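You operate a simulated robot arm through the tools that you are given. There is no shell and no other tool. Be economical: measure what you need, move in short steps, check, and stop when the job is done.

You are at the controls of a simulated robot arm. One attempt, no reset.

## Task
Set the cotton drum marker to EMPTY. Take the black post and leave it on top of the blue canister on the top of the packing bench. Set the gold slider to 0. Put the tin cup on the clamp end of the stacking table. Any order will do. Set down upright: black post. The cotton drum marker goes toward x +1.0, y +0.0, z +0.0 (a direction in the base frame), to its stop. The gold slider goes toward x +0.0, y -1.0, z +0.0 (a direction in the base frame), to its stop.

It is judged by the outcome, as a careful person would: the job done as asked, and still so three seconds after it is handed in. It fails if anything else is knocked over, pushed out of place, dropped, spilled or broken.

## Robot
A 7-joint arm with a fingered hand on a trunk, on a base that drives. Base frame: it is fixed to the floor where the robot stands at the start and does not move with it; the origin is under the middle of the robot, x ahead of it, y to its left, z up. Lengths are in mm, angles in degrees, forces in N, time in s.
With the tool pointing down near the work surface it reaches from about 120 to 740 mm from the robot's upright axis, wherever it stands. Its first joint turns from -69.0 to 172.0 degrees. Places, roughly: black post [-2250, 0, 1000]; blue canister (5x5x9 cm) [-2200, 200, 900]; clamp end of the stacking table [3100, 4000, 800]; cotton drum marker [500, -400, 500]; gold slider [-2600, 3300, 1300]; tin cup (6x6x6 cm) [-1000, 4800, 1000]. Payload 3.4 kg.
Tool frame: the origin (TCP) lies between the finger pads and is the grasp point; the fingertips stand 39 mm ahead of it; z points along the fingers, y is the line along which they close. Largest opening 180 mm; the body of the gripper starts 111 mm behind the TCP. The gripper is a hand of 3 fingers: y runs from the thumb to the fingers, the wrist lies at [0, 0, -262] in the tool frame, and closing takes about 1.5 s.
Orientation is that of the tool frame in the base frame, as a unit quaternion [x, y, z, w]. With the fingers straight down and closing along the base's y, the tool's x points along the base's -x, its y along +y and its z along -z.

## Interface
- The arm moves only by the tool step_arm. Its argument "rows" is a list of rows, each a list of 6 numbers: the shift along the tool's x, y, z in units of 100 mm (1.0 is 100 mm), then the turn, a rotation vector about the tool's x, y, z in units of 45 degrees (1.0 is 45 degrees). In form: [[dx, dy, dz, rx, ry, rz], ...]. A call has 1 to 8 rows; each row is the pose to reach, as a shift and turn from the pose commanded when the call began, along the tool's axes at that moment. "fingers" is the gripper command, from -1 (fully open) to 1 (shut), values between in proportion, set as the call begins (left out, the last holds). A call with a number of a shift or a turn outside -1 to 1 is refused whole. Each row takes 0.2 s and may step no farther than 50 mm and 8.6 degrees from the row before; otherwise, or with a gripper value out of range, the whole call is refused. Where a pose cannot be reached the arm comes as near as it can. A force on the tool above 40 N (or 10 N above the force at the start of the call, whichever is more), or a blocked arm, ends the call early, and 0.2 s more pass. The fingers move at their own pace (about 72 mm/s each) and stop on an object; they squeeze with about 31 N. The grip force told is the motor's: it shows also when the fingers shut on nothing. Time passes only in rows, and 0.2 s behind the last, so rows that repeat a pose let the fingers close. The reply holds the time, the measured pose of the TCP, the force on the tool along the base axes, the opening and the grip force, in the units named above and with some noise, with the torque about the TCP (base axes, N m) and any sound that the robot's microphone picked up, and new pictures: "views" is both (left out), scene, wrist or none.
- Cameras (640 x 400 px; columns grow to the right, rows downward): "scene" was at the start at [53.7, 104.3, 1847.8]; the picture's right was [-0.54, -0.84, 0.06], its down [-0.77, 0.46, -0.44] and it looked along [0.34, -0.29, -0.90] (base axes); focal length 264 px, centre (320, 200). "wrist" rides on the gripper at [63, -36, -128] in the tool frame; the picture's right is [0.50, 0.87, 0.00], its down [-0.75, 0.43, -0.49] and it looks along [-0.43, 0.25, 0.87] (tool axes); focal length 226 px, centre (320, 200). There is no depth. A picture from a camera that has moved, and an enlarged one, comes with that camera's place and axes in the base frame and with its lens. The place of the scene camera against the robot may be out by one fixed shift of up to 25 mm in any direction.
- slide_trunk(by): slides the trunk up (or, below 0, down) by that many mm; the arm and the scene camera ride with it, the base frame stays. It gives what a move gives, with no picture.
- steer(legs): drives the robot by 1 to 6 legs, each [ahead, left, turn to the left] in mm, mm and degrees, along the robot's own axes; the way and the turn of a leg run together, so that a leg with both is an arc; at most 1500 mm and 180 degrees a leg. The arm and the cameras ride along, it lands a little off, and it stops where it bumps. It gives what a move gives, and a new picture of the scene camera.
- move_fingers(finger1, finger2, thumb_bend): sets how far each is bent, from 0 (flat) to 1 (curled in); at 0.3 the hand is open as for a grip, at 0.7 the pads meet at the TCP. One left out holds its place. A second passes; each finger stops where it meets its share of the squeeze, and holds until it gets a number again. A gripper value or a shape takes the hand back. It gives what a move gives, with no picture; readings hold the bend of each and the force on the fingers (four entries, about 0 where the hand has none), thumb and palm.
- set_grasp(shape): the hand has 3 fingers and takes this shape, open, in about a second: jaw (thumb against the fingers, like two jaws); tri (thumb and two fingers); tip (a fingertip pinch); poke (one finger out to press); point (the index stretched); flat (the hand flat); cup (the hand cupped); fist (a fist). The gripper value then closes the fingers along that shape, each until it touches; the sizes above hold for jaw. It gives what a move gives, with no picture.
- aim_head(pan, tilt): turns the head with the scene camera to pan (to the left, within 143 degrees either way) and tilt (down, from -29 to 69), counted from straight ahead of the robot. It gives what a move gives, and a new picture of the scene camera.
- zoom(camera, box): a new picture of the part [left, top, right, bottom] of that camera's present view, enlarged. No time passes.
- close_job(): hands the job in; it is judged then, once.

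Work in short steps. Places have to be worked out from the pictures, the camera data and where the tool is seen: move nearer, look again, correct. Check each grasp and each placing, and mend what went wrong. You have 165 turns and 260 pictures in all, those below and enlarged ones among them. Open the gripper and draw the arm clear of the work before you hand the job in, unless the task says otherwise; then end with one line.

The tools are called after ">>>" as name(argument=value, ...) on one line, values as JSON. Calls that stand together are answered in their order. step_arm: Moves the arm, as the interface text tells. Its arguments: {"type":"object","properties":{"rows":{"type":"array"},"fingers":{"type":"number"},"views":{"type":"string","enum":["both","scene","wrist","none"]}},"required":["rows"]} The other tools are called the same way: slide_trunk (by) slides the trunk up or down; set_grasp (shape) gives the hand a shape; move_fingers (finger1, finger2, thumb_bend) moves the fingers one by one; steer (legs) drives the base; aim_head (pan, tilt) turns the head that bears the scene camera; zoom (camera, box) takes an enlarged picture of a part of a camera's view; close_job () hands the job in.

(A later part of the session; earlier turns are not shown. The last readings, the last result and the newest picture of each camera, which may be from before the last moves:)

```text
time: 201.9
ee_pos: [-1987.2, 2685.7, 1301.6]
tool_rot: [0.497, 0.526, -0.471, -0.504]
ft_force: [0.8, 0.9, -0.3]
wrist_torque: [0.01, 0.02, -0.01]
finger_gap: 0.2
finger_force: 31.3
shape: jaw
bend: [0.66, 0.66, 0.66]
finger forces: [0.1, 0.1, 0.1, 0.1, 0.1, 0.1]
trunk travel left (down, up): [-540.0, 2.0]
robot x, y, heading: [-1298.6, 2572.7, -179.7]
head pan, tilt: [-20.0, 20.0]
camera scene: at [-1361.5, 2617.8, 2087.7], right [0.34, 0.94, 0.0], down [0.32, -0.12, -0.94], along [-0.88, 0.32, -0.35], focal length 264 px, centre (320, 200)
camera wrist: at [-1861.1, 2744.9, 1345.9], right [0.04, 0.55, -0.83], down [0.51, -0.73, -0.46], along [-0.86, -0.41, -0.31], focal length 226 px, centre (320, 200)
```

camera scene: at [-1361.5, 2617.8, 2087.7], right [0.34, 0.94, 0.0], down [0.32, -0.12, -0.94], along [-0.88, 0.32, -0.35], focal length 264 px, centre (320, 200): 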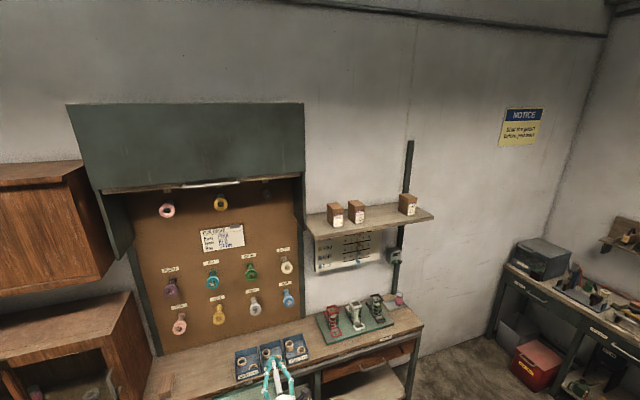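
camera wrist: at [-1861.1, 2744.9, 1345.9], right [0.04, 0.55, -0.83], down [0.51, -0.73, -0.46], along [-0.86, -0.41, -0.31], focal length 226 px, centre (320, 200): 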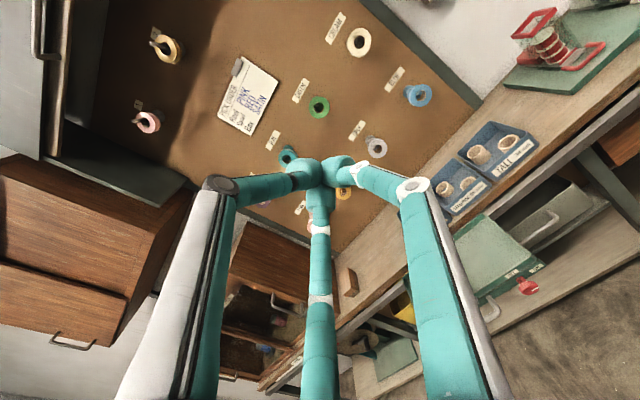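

Tool is level at z 1301. I drive 620 to the right (+y) so the hand faces the panel, and aim the head there.

>>> steer(legs=[[0, -640, 0]])

>>> aim_head(pan=0, tilt=30)

>>> step_arm(rows=[[0, 0, 0, 0, 0, 0], [0, 0, 0, 0, 0, 0], [0, 0, 0, 0, 0, 0], [0, 0, 0, 0, 0, 0]], views="wrist")

>>> zoom(camera="scene", box=[240, 120, 400, 240])

```text
time: 205.5
ee_pos: [-1991.1, 3316.9, 1301.7]
tool_rot: [0.495, 0.528, -0.471, -0.504]
ft_force: [-0.8, 0.7, 0.6]
wrist_torque: [-0.01, 0.0, -0.02]
finger_gap: 0.0
finger_force: 30.7
shape: jaw
bend: [0.66, 0.66, 0.66]
finger forces: [0.0, 0.0, 0.0, 0.0, 0.0, 0.1]
trunk travel left (down, up): [-540.0, 2.0]
robot x, y, heading: [-1303.7, 3218.7, -180.0]
head pan, tilt: [-20.0, 20.0]
camera scene: at [-1364.7, 3251.5, 2087.8], right [0.34, 0.94, 0.0], down [0.32, -0.12, -0.94], along [-0.88, 0.31, -0.35], focal length 264 px, centre (320, 200)
```

scene: 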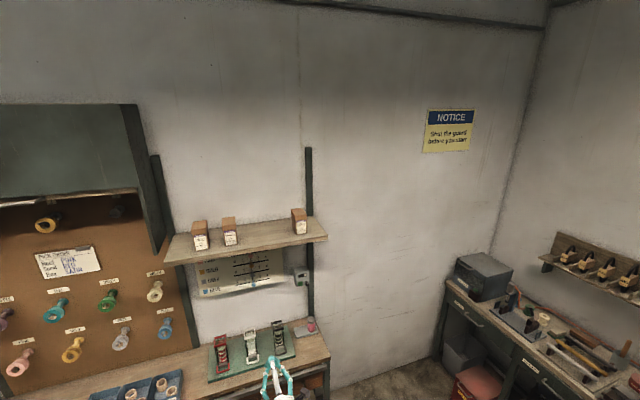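

```text
time: 206.3
ee_pos: [-1989.2, 3311.9, 1303.6]
tool_rot: [0.494, 0.528, -0.471, -0.506]
ft_force: [-1.2, 0.9, -0.1]
wrist_torque: [-0.03, -0.01, 0.0]
finger_gap: 0.0
finger_force: 30.7
shape: jaw
bend: [0.66, 0.66, 0.66]
finger forces: [0.1, 0.1, 0.0, 0.1, 0.0, 0.0]
trunk travel left (down, up): [-540.0, 2.0]
robot x, y, heading: [-1302.3, 3212.6, -179.8]
head pan, tilt: [0.0, 30.0]
camera scene: at [-1367.3, 3222.4, 2071.9], right [-0.01, 1.0, 0.0], down [0.5, 0.0, -0.86], along [-0.86, -0.01, -0.5], focal length 264 px, centre (320, 200)
```

scene: 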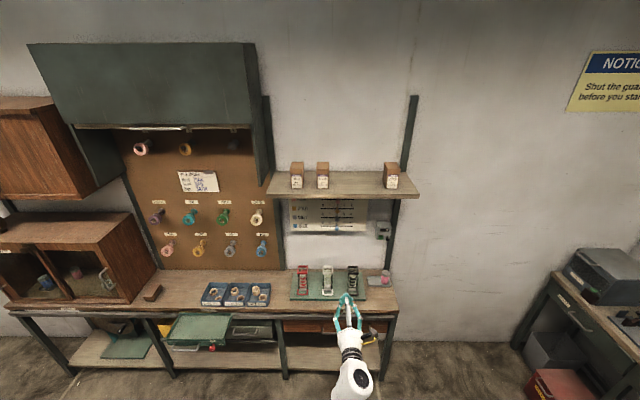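

```text
time: 207.3
ee_pos: [-1989.7, 3311.3, 1304.3]
tool_rot: [0.494, 0.529, -0.47, -0.505]
ft_force: [0.0, -1.2, -0.2]
wrist_torque: [-0.03, -0.02, 0.0]
finger_gap: 0.1
finger_force: 31.1
shape: jaw
bend: [0.66, 0.66, 0.66]
finger forces: [0.0, 0.0, 0.1, 0.0, 0.0, 0.0]
trunk travel left (down, up): [-540.0, 2.0]
robot x, y, heading: [-1301.8, 3216.5, -179.8]
head pan, tilt: [0.0, 30.0]
camera wrist: at [-1862.7, 3371.1, 1348.0], right [0.04, 0.56, -0.83], down [0.51, -0.72, -0.46], along [-0.86, -0.41, -0.31], focal length 226 px, centre (320, 200)
```

wrist: 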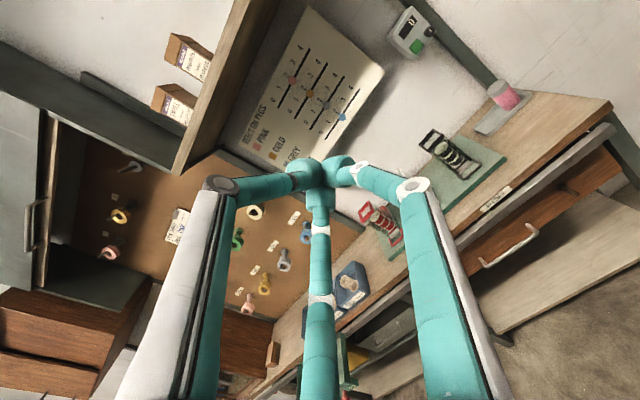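

```text
3.33 times, centred on (320, 180) of scene
camera zoom: at [-1367.2, 3218.9, 2071.8], right [-0.01, 1.0, 0.0], down [0.5, 0.0, -0.86], along [-0.86, -0.01, -0.5], focal length 879 px, centre (320, 267)
```

zoom: 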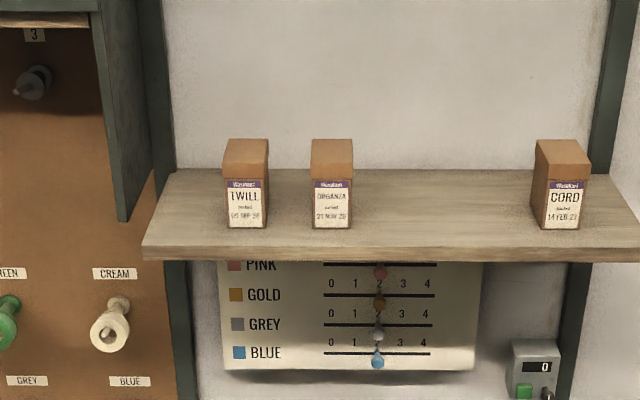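

>>> zoom(camera="wrist", box=[230, 0, 410, 180])

```text
2.22 times, centred on (320, 90) of wrist
camera zoom: at [-1862.7, 3371.1, 1348.0], right [0.04, 0.56, -0.83], down [0.51, -0.72, -0.46], along [-0.86, -0.41, -0.31], focal length 502 px, centre (320, 444)
```

zoom: 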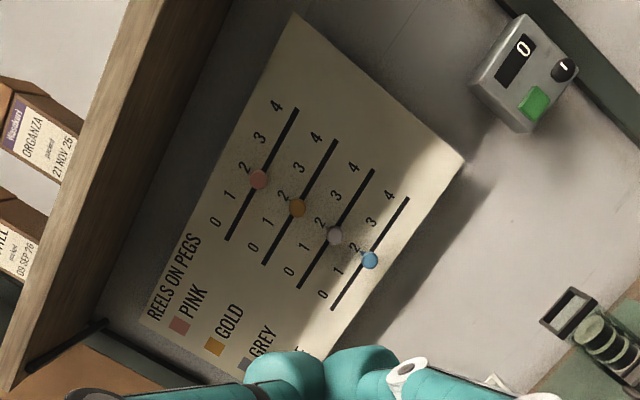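

Knob ≈(-2570,3304,1308); shelf underside ≈1480, so there's room. I drive 470 ahead and 40 right, so the closed fingertips come beside the knob on its +y side.

>>> steer(legs=[[470, -42, 0]])

>>> step_arm(rows=[[0, 0, 0, 0, 0, 0], [0, 0, 0, 0, 0, 0], [0, 0, 0, 0, 0, 0], [0, 0, 0, 0, 0, 0], [0, 0, 0, 0, 0, 0], [0, 0, 0, 0, 0, 0], [0, 0, 0, 0, 0, 0], [0, 0, 0, 0, 0, 0]], views="wrist")

>>> zoom(camera="wrist", box=[230, 60, 410, 220])

```text
time: 210.1
ee_pos: [-2458.2, 3351.0, 1303.7]
tool_rot: [0.494, 0.529, -0.47, -0.505]
ft_force: [0.2, -0.4, -0.3]
wrist_torque: [0.01, 0.05, 0.02]
finger_gap: 0.0
finger_force: 31.5
shape: jaw
bend: [0.66, 0.66, 0.66]
finger forces: [0.0, 0.0, 0.0, 0.1, 0.1, 0.0]
trunk travel left (down, up): [-540.0, 2.0]
robot x, y, heading: [-1771.2, 3254.3, -179.6]
head pan, tilt: [0.0, 30.0]
camera scene: at [-1836.4, 3255.9, 2071.9], right [-0.01, 1.0, 0.0], down [0.5, 0.0, -0.86], along [-0.86, -0.01, -0.5], focal length 264 px, centre (320, 200)
```

scene: 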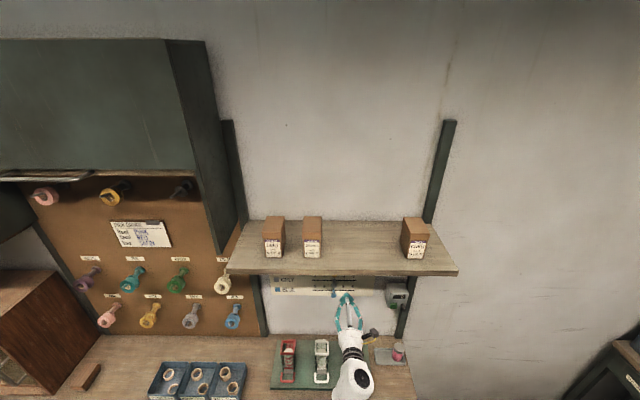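

```text
time: 211.9
ee_pos: [-2456.8, 3350.1, 1303.9]
tool_rot: [0.493, 0.529, -0.47, -0.507]
ft_force: [0.0, 0.8, 0.3]
wrist_torque: [-0.01, 0.05, -0.02]
finger_gap: 0.0
finger_force: 31.5
shape: jaw
bend: [0.66, 0.66, 0.66]
finger forces: [0.1, 0.0, 0.0, 0.1, 0.1, 0.0]
trunk travel left (down, up): [-540.0, 2.0]
robot x, y, heading: [-1772.8, 3256.0, -179.6]
head pan, tilt: [0.0, 30.0]
camera wrist: at [-2330.4, 3408.1, 1349.0], right [0.04, 0.56, -0.83], down [0.51, -0.72, -0.47], along [-0.86, -0.41, -0.31], focal length 226 px, centre (320, 200)
```

wrist: 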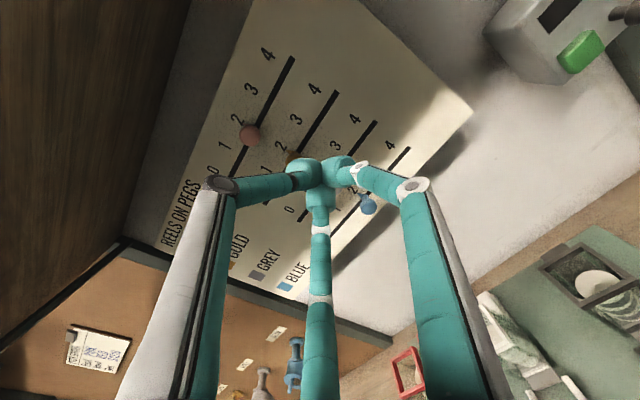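

```text
2.50 times, centred on (320, 140) of wrist
camera zoom: at [-2330.4, 3408.1, 1349.0], right [0.04, 0.56, -0.83], down [0.51, -0.72, -0.47], along [-0.86, -0.41, -0.31], focal length 565 px, centre (320, 350)
```

zoom: 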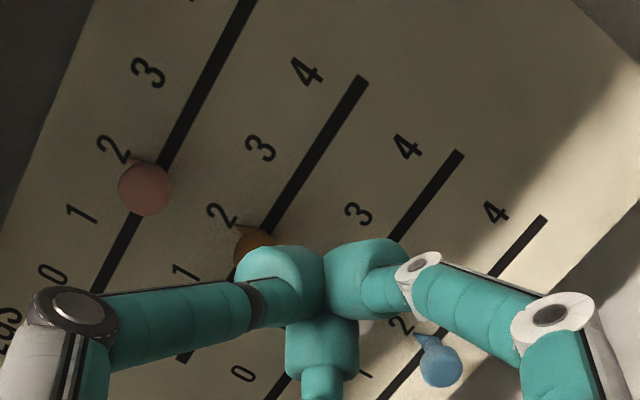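

Two wrist views place the knob at (-2626,3304,1309). I advance 125 with the bundle offset +58 in y, then check.

>>> step_arm(rows=[[0.1, -0.05, 0, 0, 0, 0], [0.1, -0.05, 0, 0, 0, 0]], views="none")

>>> steer(legs=[[122, 0, 0]])

>>> step_arm(rows=[[0, 0, 0, 0, 0, 0], [0, 0, 0, 0, 0, 0], [0, 0, 0, 0, 0, 0], [0, 0, 0, 0, 0, 0], [0, 0, 0, 0, 0, 0]], views="wrist")

```text
time: 212.5
ee_pos: [-2458.0, 3359.0, 1310.9]
tool_rot: [0.493, 0.529, -0.47, -0.507]
ft_force: [1.1, 0.9, 0.1]
wrist_torque: [0.0, 0.02, 0.01]
finger_gap: 0.1
finger_force: 31.0
shape: jaw
bend: [0.66, 0.66, 0.66]
finger forces: [0.0, 0.0, 0.1, 0.1, 0.1, 0.1]
trunk travel left (down, up): [-540.0, 2.0]
robot x, y, heading: [-1772.2, 3254.5, -179.6]
head pan, tilt: [0.0, 30.0]
```

```text
time: 213.8
ee_pos: [-2580.9, 3358.1, 1310.2]
tool_rot: [0.493, 0.529, -0.471, -0.506]
ft_force: [-0.5, 0.6, -0.3]
wrist_torque: [0.01, 0.0, -0.01]
finger_gap: 0.0
finger_force: 30.8
shape: jaw
bend: [0.67, 0.66, 0.67]
finger forces: [0.1, 0.0, 0.0, 0.0, 0.0, 0.0]
trunk travel left (down, up): [-540.0, 2.0]
robot x, y, heading: [-1893.8, 3251.3, -179.8]
head pan, tilt: [0.0, 30.0]
camera scene: at [-1960.1, 3257.5, 2071.8], right [-0.01, 1.0, 0.0], down [0.5, 0.0, -0.86], along [-0.86, -0.01, -0.5], focal length 264 px, centre (320, 200)
```

scene: 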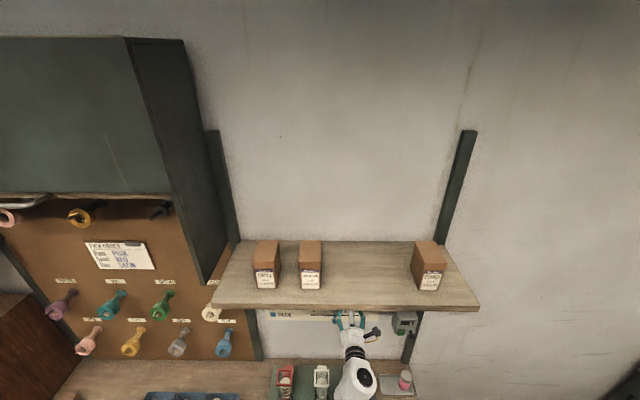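

```text
time: 215.0
ee_pos: [-2578.9, 3354.6, 1311.6]
tool_rot: [0.492, 0.528, -0.471, -0.507]
ft_force: [-0.5, 1.0, -0.7]
wrist_torque: [-0.01, 0.01, 0.0]
finger_gap: 0.0
finger_force: 31.2
shape: jaw
bend: [0.67, 0.66, 0.67]
finger forces: [0.0, 0.1, 0.0, 0.0, 0.1, 0.0]
trunk travel left (down, up): [-540.0, 2.0]
robot x, y, heading: [-1894.5, 3253.2, -179.6]
head pan, tilt: [0.0, 30.0]
camera wrist: at [-2451.6, 3413.3, 1355.9], right [0.04, 0.56, -0.83], down [0.51, -0.72, -0.47], along [-0.86, -0.41, -0.31], focal length 226 px, centre (320, 200)
```

wrist: 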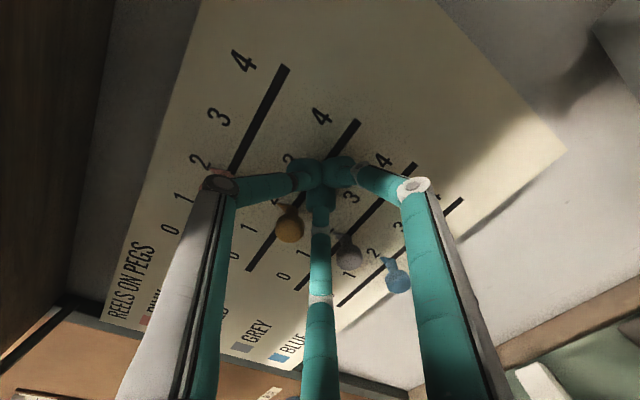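

The gold knob is just on the −y side of the fingertip bundle. I push 50 toward −y and check.

>>> step_arm(rows=[[-0.12, -0.01, 0, 0, 0, 0], [-0.25, -0.02, 0, 0, 0, 0], [-0.37, -0.03, 0, 0, 0, 0], [-0.5, -0.04, 0, 0, 0, 0]], views="wrist")

```text
time: 216.0
ee_pos: [-2579.4, 3303.5, 1311.4]
tool_rot: [0.491, 0.528, -0.471, -0.507]
ft_force: [-0.4, 1.2, -0.5]
wrist_torque: [0.03, -0.04, 0.0]
finger_gap: 0.1
finger_force: 31.3
shape: jaw
bend: [0.67, 0.67, 0.67]
finger forces: [0.0, 0.1, 0.0, 0.0, 0.0, 0.1]
trunk travel left (down, up): [-540.0, 2.0]
robot x, y, heading: [-1894.9, 3253.3, -179.9]
head pan, tilt: [0.0, 30.0]
camera wrist: at [-2452.0, 3362.0, 1356.1], right [0.04, 0.56, -0.83], down [0.51, -0.72, -0.47], along [-0.86, -0.41, -0.31], focal length 226 px, centre (320, 200)
```

wrist: 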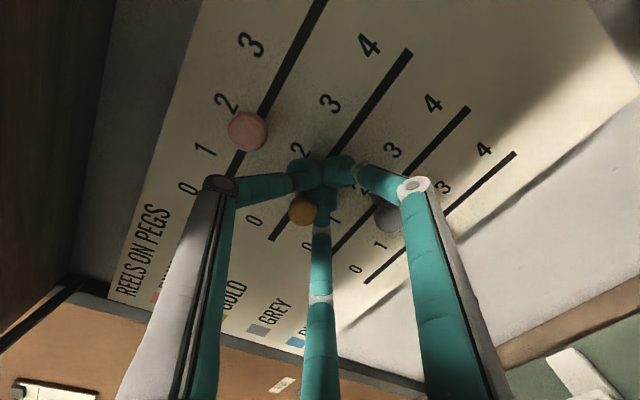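

The knob is moving with little force. I push another 50.

>>> step_arm(rows=[[-0.12, -0.01, 0, 0, 0, 0], [-0.25, -0.02, 0, 0, 0, 0], [-0.37, -0.03, 0, 0, 0, 0], [-0.5, -0.04, 0, 0, 0, 0]], views="wrist")

```text
time: 217.0
ee_pos: [-2578.6, 3254.2, 1312.0]
tool_rot: [0.492, 0.528, -0.469, -0.508]
ft_force: [-0.7, 1.5, -0.1]
wrist_torque: [0.01, -0.02, 0.01]
finger_gap: 0.0
finger_force: 31.0
shape: jaw
bend: [0.66, 0.67, 0.67]
finger forces: [0.1, 0.1, 0.0, 0.0, 0.1, 0.0]
trunk travel left (down, up): [-540.0, 2.0]
robot x, y, heading: [-1892.3, 3253.3, -179.6]
head pan, tilt: [0.0, 30.0]
camera wrist: at [-2451.7, 3312.4, 1356.7], right [0.04, 0.56, -0.83], down [0.51, -0.72, -0.47], along [-0.86, -0.4, -0.31], focal length 226 px, centre (320, 200)
```

wrist: 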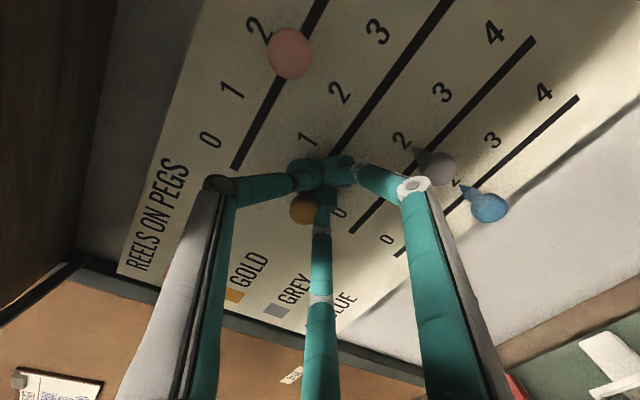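

Moving along with the hand. Another 30 toward the stop.

>>> step_arm(rows=[[-0.08, -0.006, 0, 0, 0, 0], [-0.16, -0.012, 0, 0, 0, 0], [-0.24, -0.018, 0, 0, 0, 0], [-0.3, -0.022, 0, 0, 0, 0]], views="wrist")

```text
time: 218.0
ee_pos: [-2579.1, 3223.8, 1312.6]
tool_rot: [0.491, 0.529, -0.471, -0.507]
ft_force: [1.1, 0.3, -1.8]
wrist_torque: [-0.01, -0.04, 0.01]
finger_gap: 0.0
finger_force: 31.5
shape: jaw
bend: [0.74, 0.74, 0.76]
finger forces: [0.0, 0.0, 0.1, 0.0, 0.0, 0.0]
trunk travel left (down, up): [-540.0, 2.0]
robot x, y, heading: [-1892.7, 3254.1, -179.6]
head pan, tilt: [0.0, 30.0]
camera wrist: at [-2451.9, 3281.8, 1356.7], right [0.04, 0.56, -0.83], down [0.51, -0.72, -0.47], along [-0.86, -0.41, -0.31], focal length 226 px, centre (320, 200)
```

wrist: 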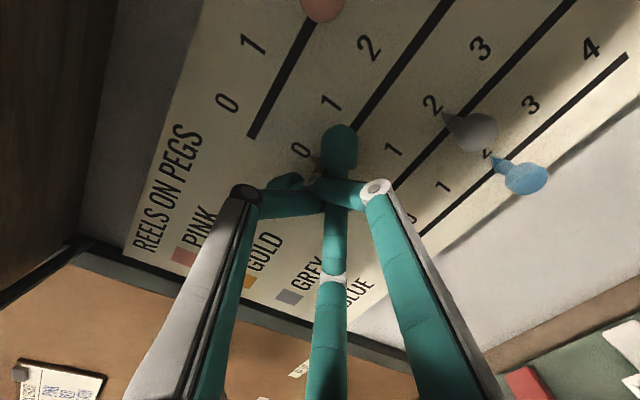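

The fingers shifted on each other near the end. I withdraw straight out from the panel to see where the knob is.

>>> step_arm(rows=[[0, 0, -0.25, 0, 0, 0], [0, 0, -0.5, 0, 0, 0], [0, 0, -0.8, 0, 0, 0]], views="wrist")

>>> zoom(camera="wrist", box=[200, 40, 440, 220])

```text
time: 218.8
ee_pos: [-2496.8, 3222.7, 1316.4]
tool_rot: [0.491, 0.528, -0.471, -0.508]
ft_force: [0.1, -0.4, 0.0]
wrist_torque: [0.01, 0.02, 0.01]
finger_gap: 0.0
finger_force: 31.1
shape: jaw
bend: [0.74, 0.74, 0.76]
finger forces: [0.0, 0.0, 0.0, 0.1, 0.0, 0.0]
trunk travel left (down, up): [-540.0, 2.0]
robot x, y, heading: [-1893.0, 3254.4, -179.4]
head pan, tilt: [0.0, 30.0]
camera wrist: at [-2369.9, 3283.2, 1360.6], right [0.04, 0.56, -0.83], down [0.51, -0.72, -0.47], along [-0.86, -0.41, -0.31], focal length 226 px, centre (320, 200)
```

wrist: 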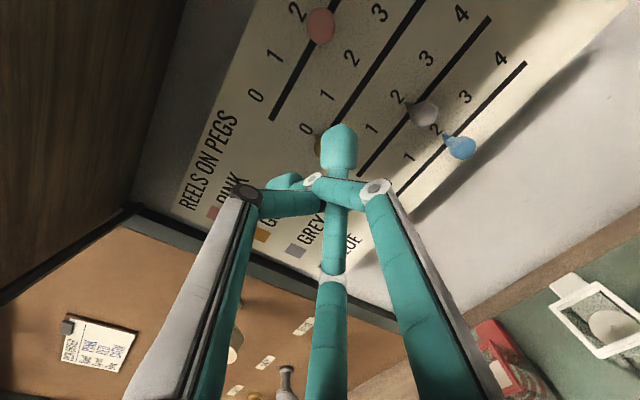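

```text
2.22 times, centred on (320, 130) of wrist
camera zoom: at [-2369.9, 3283.2, 1360.6], right [0.04, 0.56, -0.83], down [0.51, -0.72, -0.47], along [-0.86, -0.41, -0.31], focal length 502 px, centre (320, 356)
```

zoom: 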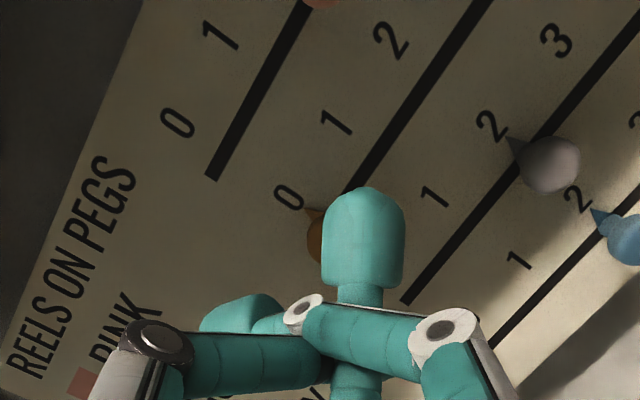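

The gold pointer seems beside 0. I move the hand aside to +y to see it fully.

>>> step_arm(rows=[[0.4, 0.03, 0, 0, 0, 0], [0.8, 0.06, 0, 0, 0, 0]], fingers=0.6, views="wrist")

>>> zoom(camera="wrist", box=[200, 60, 380, 240])

```text
time: 219.4
ee_pos: [-2498.1, 3310.1, 1315.2]
tool_rot: [0.492, 0.528, -0.471, -0.507]
ft_force: [0.5, -0.5, 0.6]
wrist_torque: [-0.03, 0.01, 0.05]
finger_gap: 35.6
finger_force: 0.0
shape: jaw
bend: [0.72, 0.72, 0.74]
finger forces: [0.1, 0.0, 0.1, 0.0, 0.0, 0.0]
trunk travel left (down, up): [-540.0, 2.0]
robot x, y, heading: [-1895.9, 3253.8, -179.4]
head pan, tilt: [0.0, 30.0]
camera wrist: at [-2370.6, 3369.8, 1359.9], right [0.04, 0.56, -0.83], down [0.51, -0.72, -0.47], along [-0.86, -0.41, -0.31], focal length 226 px, centre (320, 200)
```

wrist: 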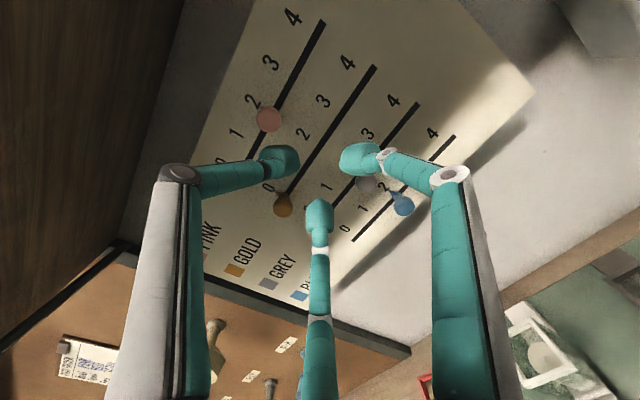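

```text
2.22 times, centred on (290, 150) of wrist
camera zoom: at [-2370.6, 3369.8, 1359.9], right [0.04, 0.56, -0.83], down [0.51, -0.72, -0.47], along [-0.86, -0.41, -0.31], focal length 502 px, centre (387, 311)
```

zoom: 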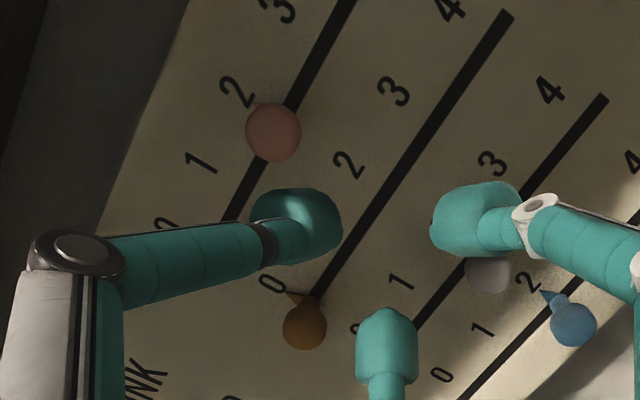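

Gold pointer is at 0. To be sure it is on its stop, I make one more gentle push from +y.

>>> step_arm(rows=[[-0.2, -0.015, 0, 0, 0, 0], [-0.2, -0.015, 0, 0, 0, 0], [-0.2, -0.015, 0, 0, 0, 0], [-0.2, -0.015, 0.4, 0, 0, 0], [-0.2, -0.015, 0.8, 0, 0, 0]], fingers=1, views="none")

>>> step_arm(rows=[[-0.1, -0.008, 0, 0, 0, 0], [-0.2, -0.015, 0, 0, 0, 0], [-0.3, -0.022, 0, 0, 0, 0], [-0.38, -0.028, 0, 0, 0, 0]], views="wrist")

```text
time: 220.6
ee_pos: [-2578.8, 3279.8, 1310.4]
tool_rot: [0.492, 0.529, -0.469, -0.507]
ft_force: [-0.4, -0.6, 0.2]
wrist_torque: [0.01, 0.02, -0.06]
finger_gap: 0.0
finger_force: 30.7
shape: jaw
bend: [0.66, 0.66, 0.66]
finger forces: [0.0, 0.0, 0.0, 0.0, 0.0, 0.0]
trunk travel left (down, up): [-540.0, 2.0]
robot x, y, heading: [-1895.3, 3253.2, -179.4]
head pan, tilt: [0.0, 30.0]
```

```text
time: 221.6
ee_pos: [-2578.2, 3242.8, 1311.7]
tool_rot: [0.491, 0.529, -0.47, -0.508]
ft_force: [0.0, 0.4, -0.2]
wrist_torque: [0.0, -0.03, -0.04]
finger_gap: 0.0
finger_force: 30.8
shape: jaw
bend: [0.74, 0.74, 0.76]
finger forces: [0.1, 0.0, 0.0, 0.0, 0.1, 0.1]
trunk travel left (down, up): [-540.0, 2.0]
robot x, y, heading: [-1893.7, 3254.1, -179.7]
head pan, tilt: [0.0, 30.0]
camera wrist: at [-2451.6, 3301.7, 1356.2], right [0.04, 0.56, -0.83], down [0.51, -0.72, -0.47], along [-0.86, -0.41, -0.31], focal length 226 px, centre (320, 200)
```

wrist: 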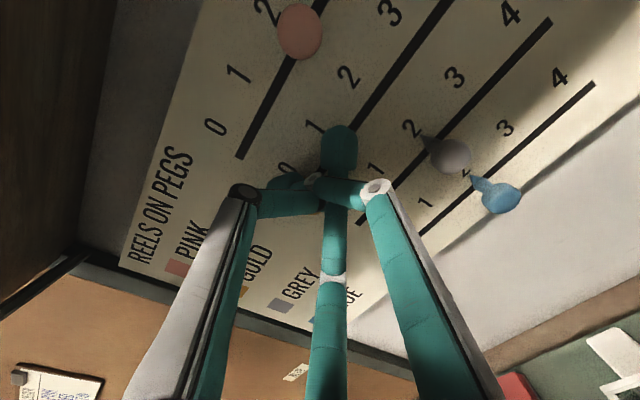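

The fingers yielded at the same spot, so the knob is on its stop. I withdraw straight out and verify.

>>> step_arm(rows=[[0, 0, -0.3, 0, 0, 0], [0, 0, -0.6, 0, 0, 0], [0, 0, -0.95, 0, 0, 0]], views="none")

>>> step_arm(rows=[[0.4, 0.03, 0, 0, 0, 0], [0.8, 0.06, 0, 0, 0, 0], [0.8, 0.06, 0, 0, 0, 0]], fingers=0.6, views="none")

>>> zoom(camera="wrist", box=[200, 60, 440, 240])

```text
time: 222.4
ee_pos: [-2482.0, 3245.0, 1317.8]
tool_rot: [0.492, 0.529, -0.47, -0.508]
ft_force: [-0.2, 0.3, 0.6]
wrist_torque: [0.01, 0.01, -0.01]
finger_gap: 0.0
finger_force: 31.3
shape: jaw
bend: [0.74, 0.74, 0.76]
finger forces: [0.1, 0.0, 0.0, 0.0, 0.0, 0.0]
trunk travel left (down, up): [-540.0, 2.0]
robot x, y, heading: [-1889.9, 3253.0, -179.6]
head pan, tilt: [0.0, 30.0]
```

```text
time: 223.2
ee_pos: [-2483.7, 3326.3, 1314.6]
tool_rot: [0.492, 0.529, -0.471, -0.506]
ft_force: [-0.2, -0.5, -1.0]
wrist_torque: [-0.02, 0.01, 0.0]
finger_gap: 35.8
finger_force: 0.1
shape: jaw
bend: [0.72, 0.72, 0.74]
finger forces: [0.0, 0.0, 0.0, 0.0, 0.0, 0.1]
trunk travel left (down, up): [-540.0, 2.0]
robot x, y, heading: [-1891.7, 3252.6, -179.6]
head pan, tilt: [0.0, 30.0]
```

```text
2.22 times, centred on (320, 150) of wrist
camera zoom: at [-2357.0, 3385.6, 1359.7], right [0.04, 0.56, -0.83], down [0.51, -0.72, -0.47], along [-0.86, -0.41, -0.31], focal length 502 px, centre (320, 311)
```

zoom: 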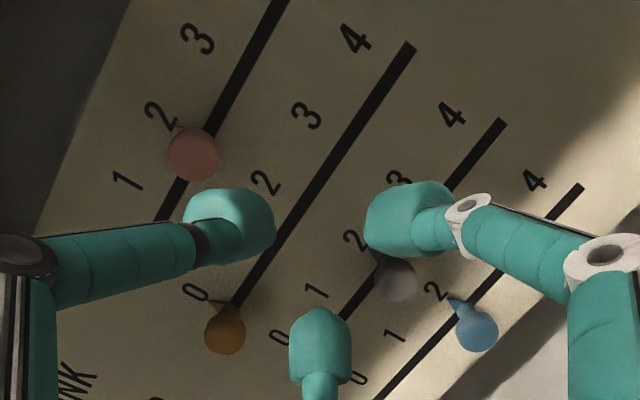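

Gold is at 0 with the others untouched. Now the tin cup: I back off, turn to face +y, and look.

>>> steer(legs=[[-750, 0, 0], [0, 0, -90]])

>>> aim_head(pan=0, tilt=25)

```text
time: 231.1
ee_pos: [-1071.0, 3845.1, 1315.9]
tool_rot: [0.722, 0.024, 0.03, -0.69]
ft_force: [-0.4, 0.2, 0.6]
wrist_torque: [-0.02, -0.03, -0.01]
finger_gap: 35.9
finger_force: 0.0
shape: jaw
bend: [0.72, 0.72, 0.74]
finger forces: [0.0, 0.0, 0.0, 0.0, 0.1, 0.0]
trunk travel left (down, up): [-540.0, 2.0]
robot x, y, heading: [-1147.4, 3254.2, 90.0]
head pan, tilt: [0.0, 30.0]
camera scene: at [-1137.7, 3318.0, 2071.9], right [1.0, 0.0, 0.0], down [0.0, -0.5, -0.86], along [0.0, 0.86, -0.5], focal length 264 px, centre (320, 200)
```

scene: 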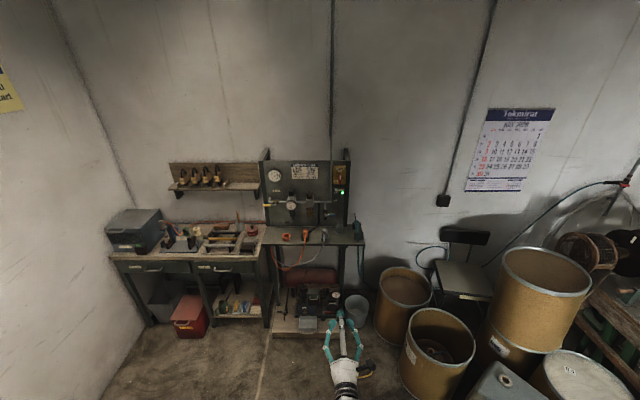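

```text
time: 231.7
ee_pos: [-1071.9, 3844.1, 1317.3]
tool_rot: [0.722, 0.024, 0.029, -0.691]
ft_force: [-0.2, -0.8, 0.1]
wrist_torque: [-0.02, -0.02, 0.0]
finger_gap: 35.8
finger_force: 0.0
shape: jaw
bend: [0.72, 0.72, 0.74]
finger forces: [0.1, 0.0, 0.0, 0.0, 0.0, 0.1]
trunk travel left (down, up): [-540.0, 2.0]
robot x, y, heading: [-1146.1, 3255.0, 89.9]
head pan, tilt: [0.0, 25.0]
camera scene: at [-1136.3, 3319.4, 2079.8], right [1.0, 0.0, 0.0], down [0.0, -0.42, -0.91], along [0.0, 0.91, -0.42], focal length 264 px, centre (320, 200)
```

scene: 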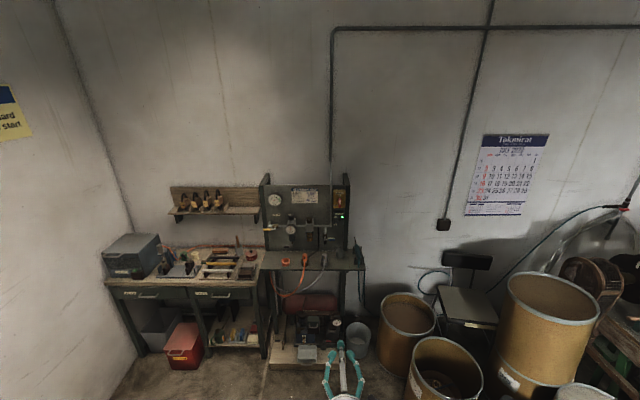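

Two benches; I zoom to find the tin cup near (-1000,4800,1000).

>>> zoom(camera="scene", box=[230, 160, 390, 300])

>>> zoom(camera="scene", box=[330, 225, 380, 265])

```text
2.86 times, centred on (310, 230) of scene
camera zoom: at [-1136.3, 3319.4, 2079.8], right [1.0, 0.0, 0.0], down [0.0, -0.42, -0.91], along [0.0, 0.91, -0.42], focal length 753 px, centre (349, 114)
```

zoom: 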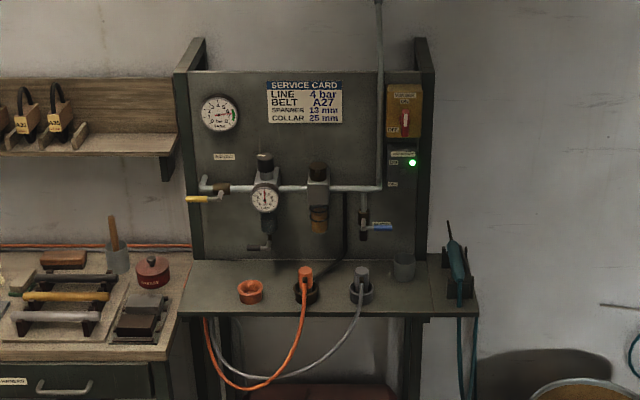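

```text
10.00 times, centred on (355, 245) of scene
camera zoom: at [-1136.3, 3319.4, 2079.8], right [1.0, 0.0, 0.0], down [0.0, -0.42, -0.91], along [0.0, 0.91, -0.42], focal length 2637 px, centre (-30, -250)
```

zoom: 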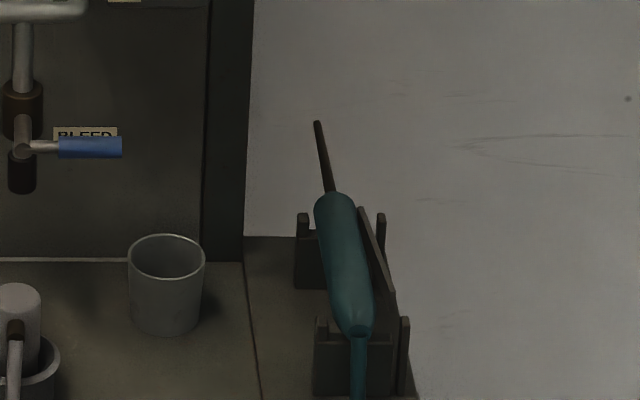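

The tin cup (grey, ~60 mm) stands at about (-1000,4809), base ≈960, close to a back board. I'll grasp from above with the tool leaned 25° so the wrist stays clear of the board, thumb on the far side. First pitch the hand down and open.

>>> step_arm(rows=[[0, 0, 0, -0.18, 0, 0], [0, 0, 0, -0.36, 0, 0], [0, 0, 0, -0.54, 0, 0], [0, 0, 0, -0.72, 0, 0]], fingers=-0.2, views="none")

>>> step_arm(rows=[[0, 0, 0, -0.18, 0, 0], [0, 0, 0, -0.36, 0, 0], [0, 0, 0, -0.54, 0, 0], [0, 0, 0, -0.72, 0, 0]], views="none")

>>> slide_trunk(by=-150)

>>> steer(legs=[[700, 60, 0]])

>>> step_arm(rows=[[0, 0, 0, 0, 0, 0], [0, 0, 0, 0, 0, 0], [0, 0, 0, 0, 0, 0], [0, 0, 0, 0, 0, 0], [0, 0, 0, 0, 0, 0], [0, 0, 0, 0, 0, 0]], views="wrist")

```text
time: 232.7
ee_pos: [-1074.4, 3843.9, 1316.5]
tool_rot: [0.887, 0.015, 0.037, -0.461]
ft_force: [-0.4, 0.3, -0.7]
wrist_torque: [-0.02, 0.01, 0.04]
finger_gap: 107.6
finger_force: 0.1
shape: jaw
bend: [0.69, 0.69, 0.69]
finger forces: [0.1, 0.0, 0.0, 0.0, 0.0, 0.0]
trunk travel left (down, up): [-540.0, 2.0]
robot x, y, heading: [-1144.5, 3259.0, 90.3]
head pan, tilt: [0.0, 25.0]
```

```text
time: 233.7
ee_pos: [-1075.1, 3844.3, 1316.0]
tool_rot: [0.98, 0.004, 0.038, -0.195]
ft_force: [0.3, -0.8, -0.8]
wrist_torque: [-0.02, 0.01, 0.02]
finger_gap: 107.8
finger_force: 0.0
shape: jaw
bend: [0.69, 0.69, 0.69]
finger forces: [0.0, 0.1, 0.1, 0.0, 0.0, 0.0]
trunk travel left (down, up): [-540.0, 2.0]
robot x, y, heading: [-1151.2, 3254.5, 89.8]
head pan, tilt: [0.0, 25.0]
```

```text
time: 235.5
ee_pos: [-1074.3, 3843.0, 1167.9]
tool_rot: [0.979, 0.004, 0.039, -0.198]
ft_force: [0.0, -0.1, 0.2]
wrist_torque: [0.01, 0.01, 0.0]
finger_gap: 107.8
finger_force: 0.1
shape: jaw
bend: [0.69, 0.69, 0.69]
finger forces: [0.0, 0.0, 0.1, 0.0, 0.0, 0.0]
trunk travel left (down, up): [-390.0, 152.0]
robot x, y, heading: [-1145.5, 3253.0, 90.1]
head pan, tilt: [0.0, 25.0]
```

```text
time: 239.3
ee_pos: [-1126.9, 4538.7, 1165.9]
tool_rot: [0.98, 0.002, 0.038, -0.197]
ft_force: [-0.5, -0.2, 0.1]
wrist_torque: [0.0, 0.0, 0.03]
finger_gap: 107.5
finger_force: 0.0
shape: jaw
bend: [0.69, 0.69, 0.69]
finger forces: [0.1, 0.0, 0.0, 0.1, 0.0, 0.0]
trunk travel left (down, up): [-390.0, 152.0]
robot x, y, heading: [-1203.6, 3951.5, 89.7]
head pan, tilt: [0.0, 25.0]
camera scene: at [-1194.7, 4033.1, 1930.3], right [1.0, -0.01, 0.0], down [-0.01, -0.43, -0.9], along [0.0, 0.9, -0.43], focal length 264 px, centre (320, 200)
```

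scene: 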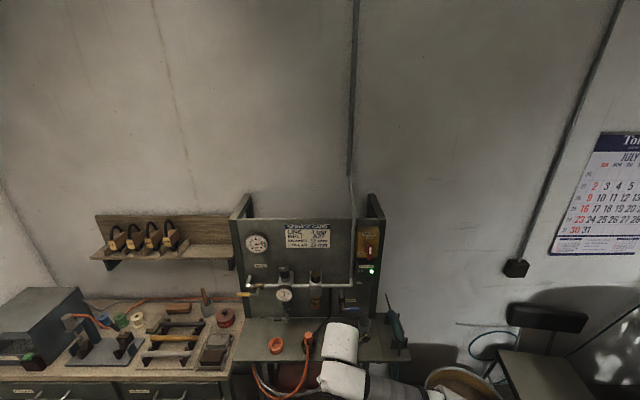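

```text
time: 240.7
ee_pos: [-1130.4, 4536.5, 1166.6]
tool_rot: [0.979, 0.002, 0.041, -0.198]
ft_force: [0.0, 0.2, -0.6]
wrist_torque: [-0.03, 0.04, -0.01]
finger_gap: 107.4
finger_force: 0.1
shape: jaw
bend: [0.69, 0.69, 0.69]
finger forces: [0.0, 0.0, 0.1, 0.0, 0.0, 0.1]
trunk travel left (down, up): [-390.0, 152.0]
robot x, y, heading: [-1201.7, 3951.6, 90.0]
head pan, tilt: [0.0, 25.0]
camera wrist: at [-1077.8, 4518.4, 1302.5], right [0.52, -0.8, -0.3], down [-0.78, -0.58, 0.22], along [-0.35, 0.12, -0.93], focal length 226 px, centre (320, 200)
```

wrist: 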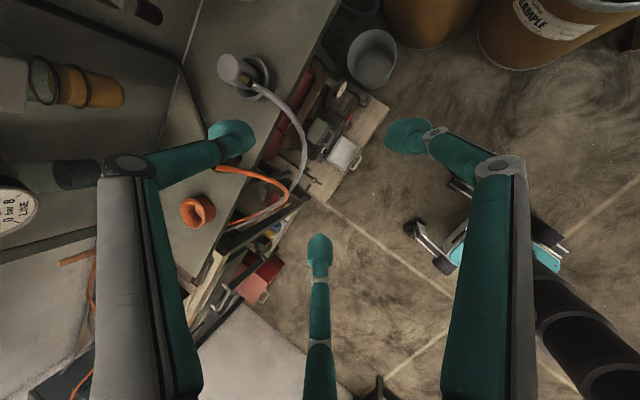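

The cup is out of view to the right. I drive 130 right and settle.

>>> steer(legs=[[0, -130, 0]])

>>> aim_head(pan=0, tilt=45)

>>> step_arm(rows=[[0, 0, 0, 0, 0, 0], [0, 0, 0, 0, 0, 0], [0, 0, 0, 0, 0, 0], [0, 0, 0, 0, 0, 0], [0, 0, 0, 0, 0, 0], [0, 0, 0, 0, 0, 0], [0, 0, 0, 0, 0, 0], [0, 0, 0, 0, 0, 0]], views="wrist")

```text
time: 242.0
ee_pos: [-1043.2, 4537.7, 1169.0]
tool_rot: [0.979, 0.005, 0.054, -0.198]
ft_force: [-0.9, -0.5, 0.0]
wrist_torque: [0.02, -0.09, -0.02]
finger_gap: 107.6
finger_force: 0.1
shape: jaw
bend: [0.69, 0.69, 0.69]
finger forces: [0.1, 0.1, 0.1, 0.1, 0.0, 0.0]
trunk travel left (down, up): [-390.0, 152.0]
robot x, y, heading: [-1081.2, 3951.7, 89.2]
head pan, tilt: [0.0, 25.0]
camera scene: at [-1137.5, 4035.8, 1929.2], right [1.0, -0.01, 0.03], down [0.02, -0.43, -0.9], along [0.02, 0.9, -0.43], focal length 264 px, centre (320, 200)
```

scene: 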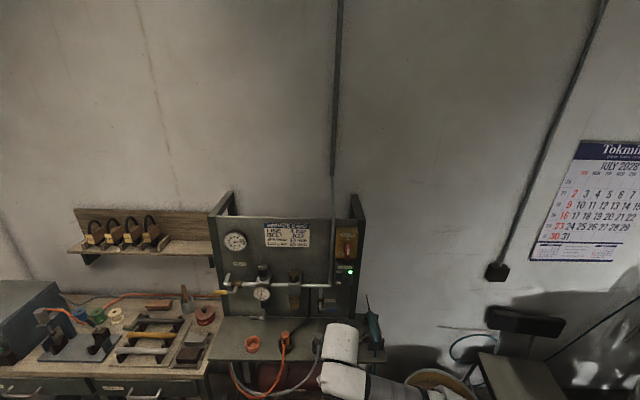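

```text
time: 242.8
ee_pos: [-1039.4, 4533.0, 1172.3]
tool_rot: [0.978, 0.005, 0.05, -0.2]
ft_force: [-0.7, -0.4, -0.2]
wrist_torque: [0.04, -0.12, -0.04]
finger_gap: 107.8
finger_force: 0.1
shape: jaw
bend: [0.69, 0.69, 0.69]
finger forces: [0.1, 0.1, 0.0, 0.0, 0.0, 0.0]
trunk travel left (down, up): [-390.0, 152.0]
robot x, y, heading: [-1086.7, 3951.0, 89.5]
head pan, tilt: [0.0, 45.0]
camera scene: at [-1128.8, 4021.6, 1899.4], right [1.0, -0.01, 0.02], down [0.01, -0.71, -0.71], along [0.02, 0.71, -0.71], focal length 264 px, centre (320, 200)
```

scene: 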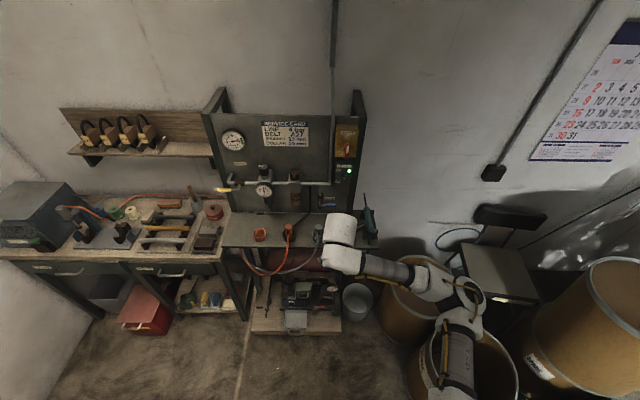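

```text
time: 244.6
ee_pos: [-1010.4, 4533.4, 1170.6]
tool_rot: [0.979, 0.003, 0.042, -0.199]
ft_force: [0.8, -0.3, 0.6]
wrist_torque: [0.05, 0.0, -0.04]
finger_gap: 107.6
finger_force: 0.0
shape: jaw
bend: [0.69, 0.69, 0.69]
finger forces: [0.0, 0.0, 0.0, 0.1, 0.1, 0.0]
trunk travel left (down, up): [-390.0, 152.0]
robot x, y, heading: [-1081.0, 3954.1, 89.5]
head pan, tilt: [0.0, 45.0]
camera wrist: at [-958.7, 4515.2, 1304.7], right [0.52, -0.8, -0.3], down [-0.78, -0.58, 0.22], along [-0.35, 0.12, -0.93], focal length 226 px, centre (320, 200)
```

wrist: 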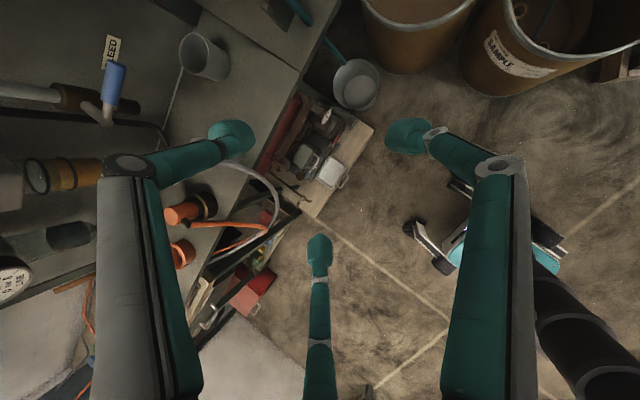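

>>> zoom(camera="wrist", box=[90, 0, 300, 160])

```text
2.50 times, centred on (195, 80) of wrist
camera zoom: at [-958.7, 4515.2, 1304.7], right [0.52, -0.8, -0.3], down [-0.78, -0.58, 0.22], along [-0.35, 0.12, -0.93], focal length 565 px, centre (632, 500)
```

zoom: 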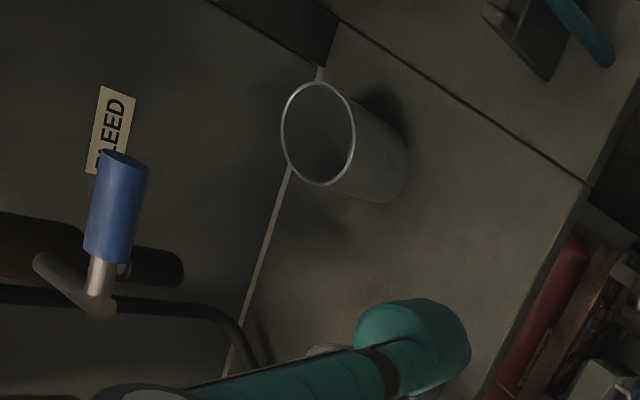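

Triangulation is loose (base z≈900±25). I move 130 closer and measure again.

>>> steer(legs=[[130, 0, 0]])

>>> step_arm(rows=[[0, 0, 0, 0, 0, 0], [0, 0, 0, 0, 0, 0], [0, 0, 0, 0, 0, 0], [0, 0, 0, 0, 0, 0], [0, 0, 0, 0, 0, 0], [0, 0, 0, 0, 0, 0], [0, 0, 0, 0, 0, 0], [0, 0, 0, 0, 0, 0]], views="none")

>>> zoom(camera="wrist", box=[120, 0, 400, 200])

>>> zoom(camera="scene", box=[240, 150, 420, 280])

```text
time: 245.9
ee_pos: [-1015.2, 4664.8, 1167.8]
tool_rot: [0.979, 0.004, 0.042, -0.199]
ft_force: [0.2, 0.1, 0.0]
wrist_torque: [-0.01, -0.06, -0.01]
finger_gap: 107.9
finger_force: 0.1
shape: jaw
bend: [0.69, 0.69, 0.69]
finger forces: [0.1, 0.0, 0.0, 0.0, 0.0, 0.0]
trunk travel left (down, up): [-390.0, 152.0]
robot x, y, heading: [-1081.5, 4081.0, 89.5]
head pan, tilt: [0.0, 45.0]
camera scene: at [-1062.5, 4153.4, 1899.6], right [1.0, -0.01, -0.01], down [-0.01, -0.71, -0.7], along [0.0, 0.7, -0.71], focal length 264 px, centre (320, 200)
```

scene: 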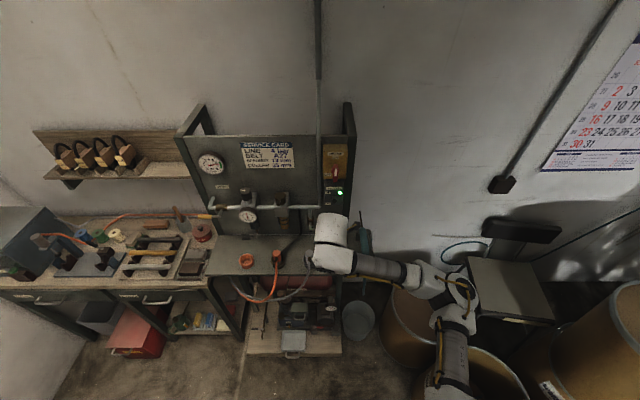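

```text
time: 247.7
ee_pos: [-1046.2, 4661.2, 1171.7]
tool_rot: [0.978, 0.008, 0.053, -0.201]
ft_force: [-0.8, 0.5, -0.9]
wrist_torque: [0.03, -0.06, -0.05]
finger_gap: 107.7
finger_force: 0.1
shape: jaw
bend: [0.69, 0.69, 0.69]
finger forces: [0.0, 0.1, 0.0, 0.0, 0.0, 0.0]
trunk travel left (down, up): [-390.0, 152.0]
robot x, y, heading: [-1087.1, 4080.3, 89.6]
head pan, tilt: [0.0, 45.0]
```

```text
2.00 times, centred on (260, 100) of wrist
camera zoom: at [-997.7, 4643.0, 1307.9], right [0.53, -0.8, -0.29], down [-0.78, -0.59, 0.2], along [-0.33, 0.12, -0.94], focal length 452 px, centre (440, 400)
```

zoom: 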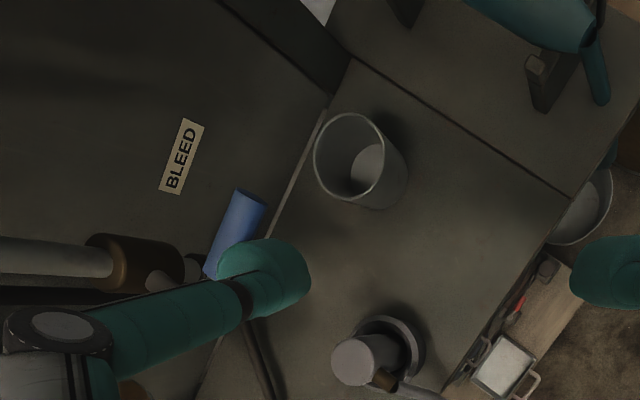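

```text
3.08 times, centred on (330, 215) of scene
camera zoom: at [-1094.5, 4152.5, 1899.8], right [1.0, -0.01, 0.0], down [0.0, -0.71, -0.7], along [0.01, 0.7, -0.71], focal length 811 px, centre (289, 154)
```

zoom: 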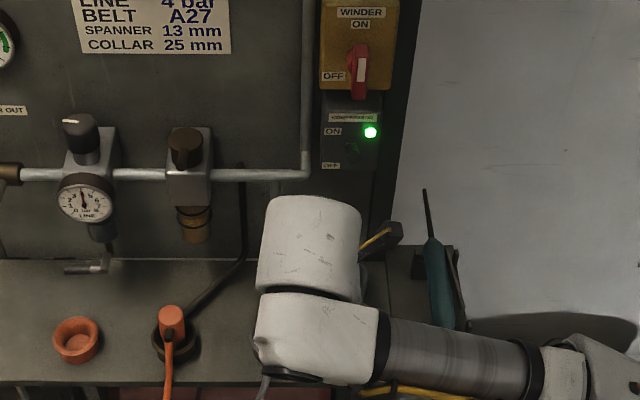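

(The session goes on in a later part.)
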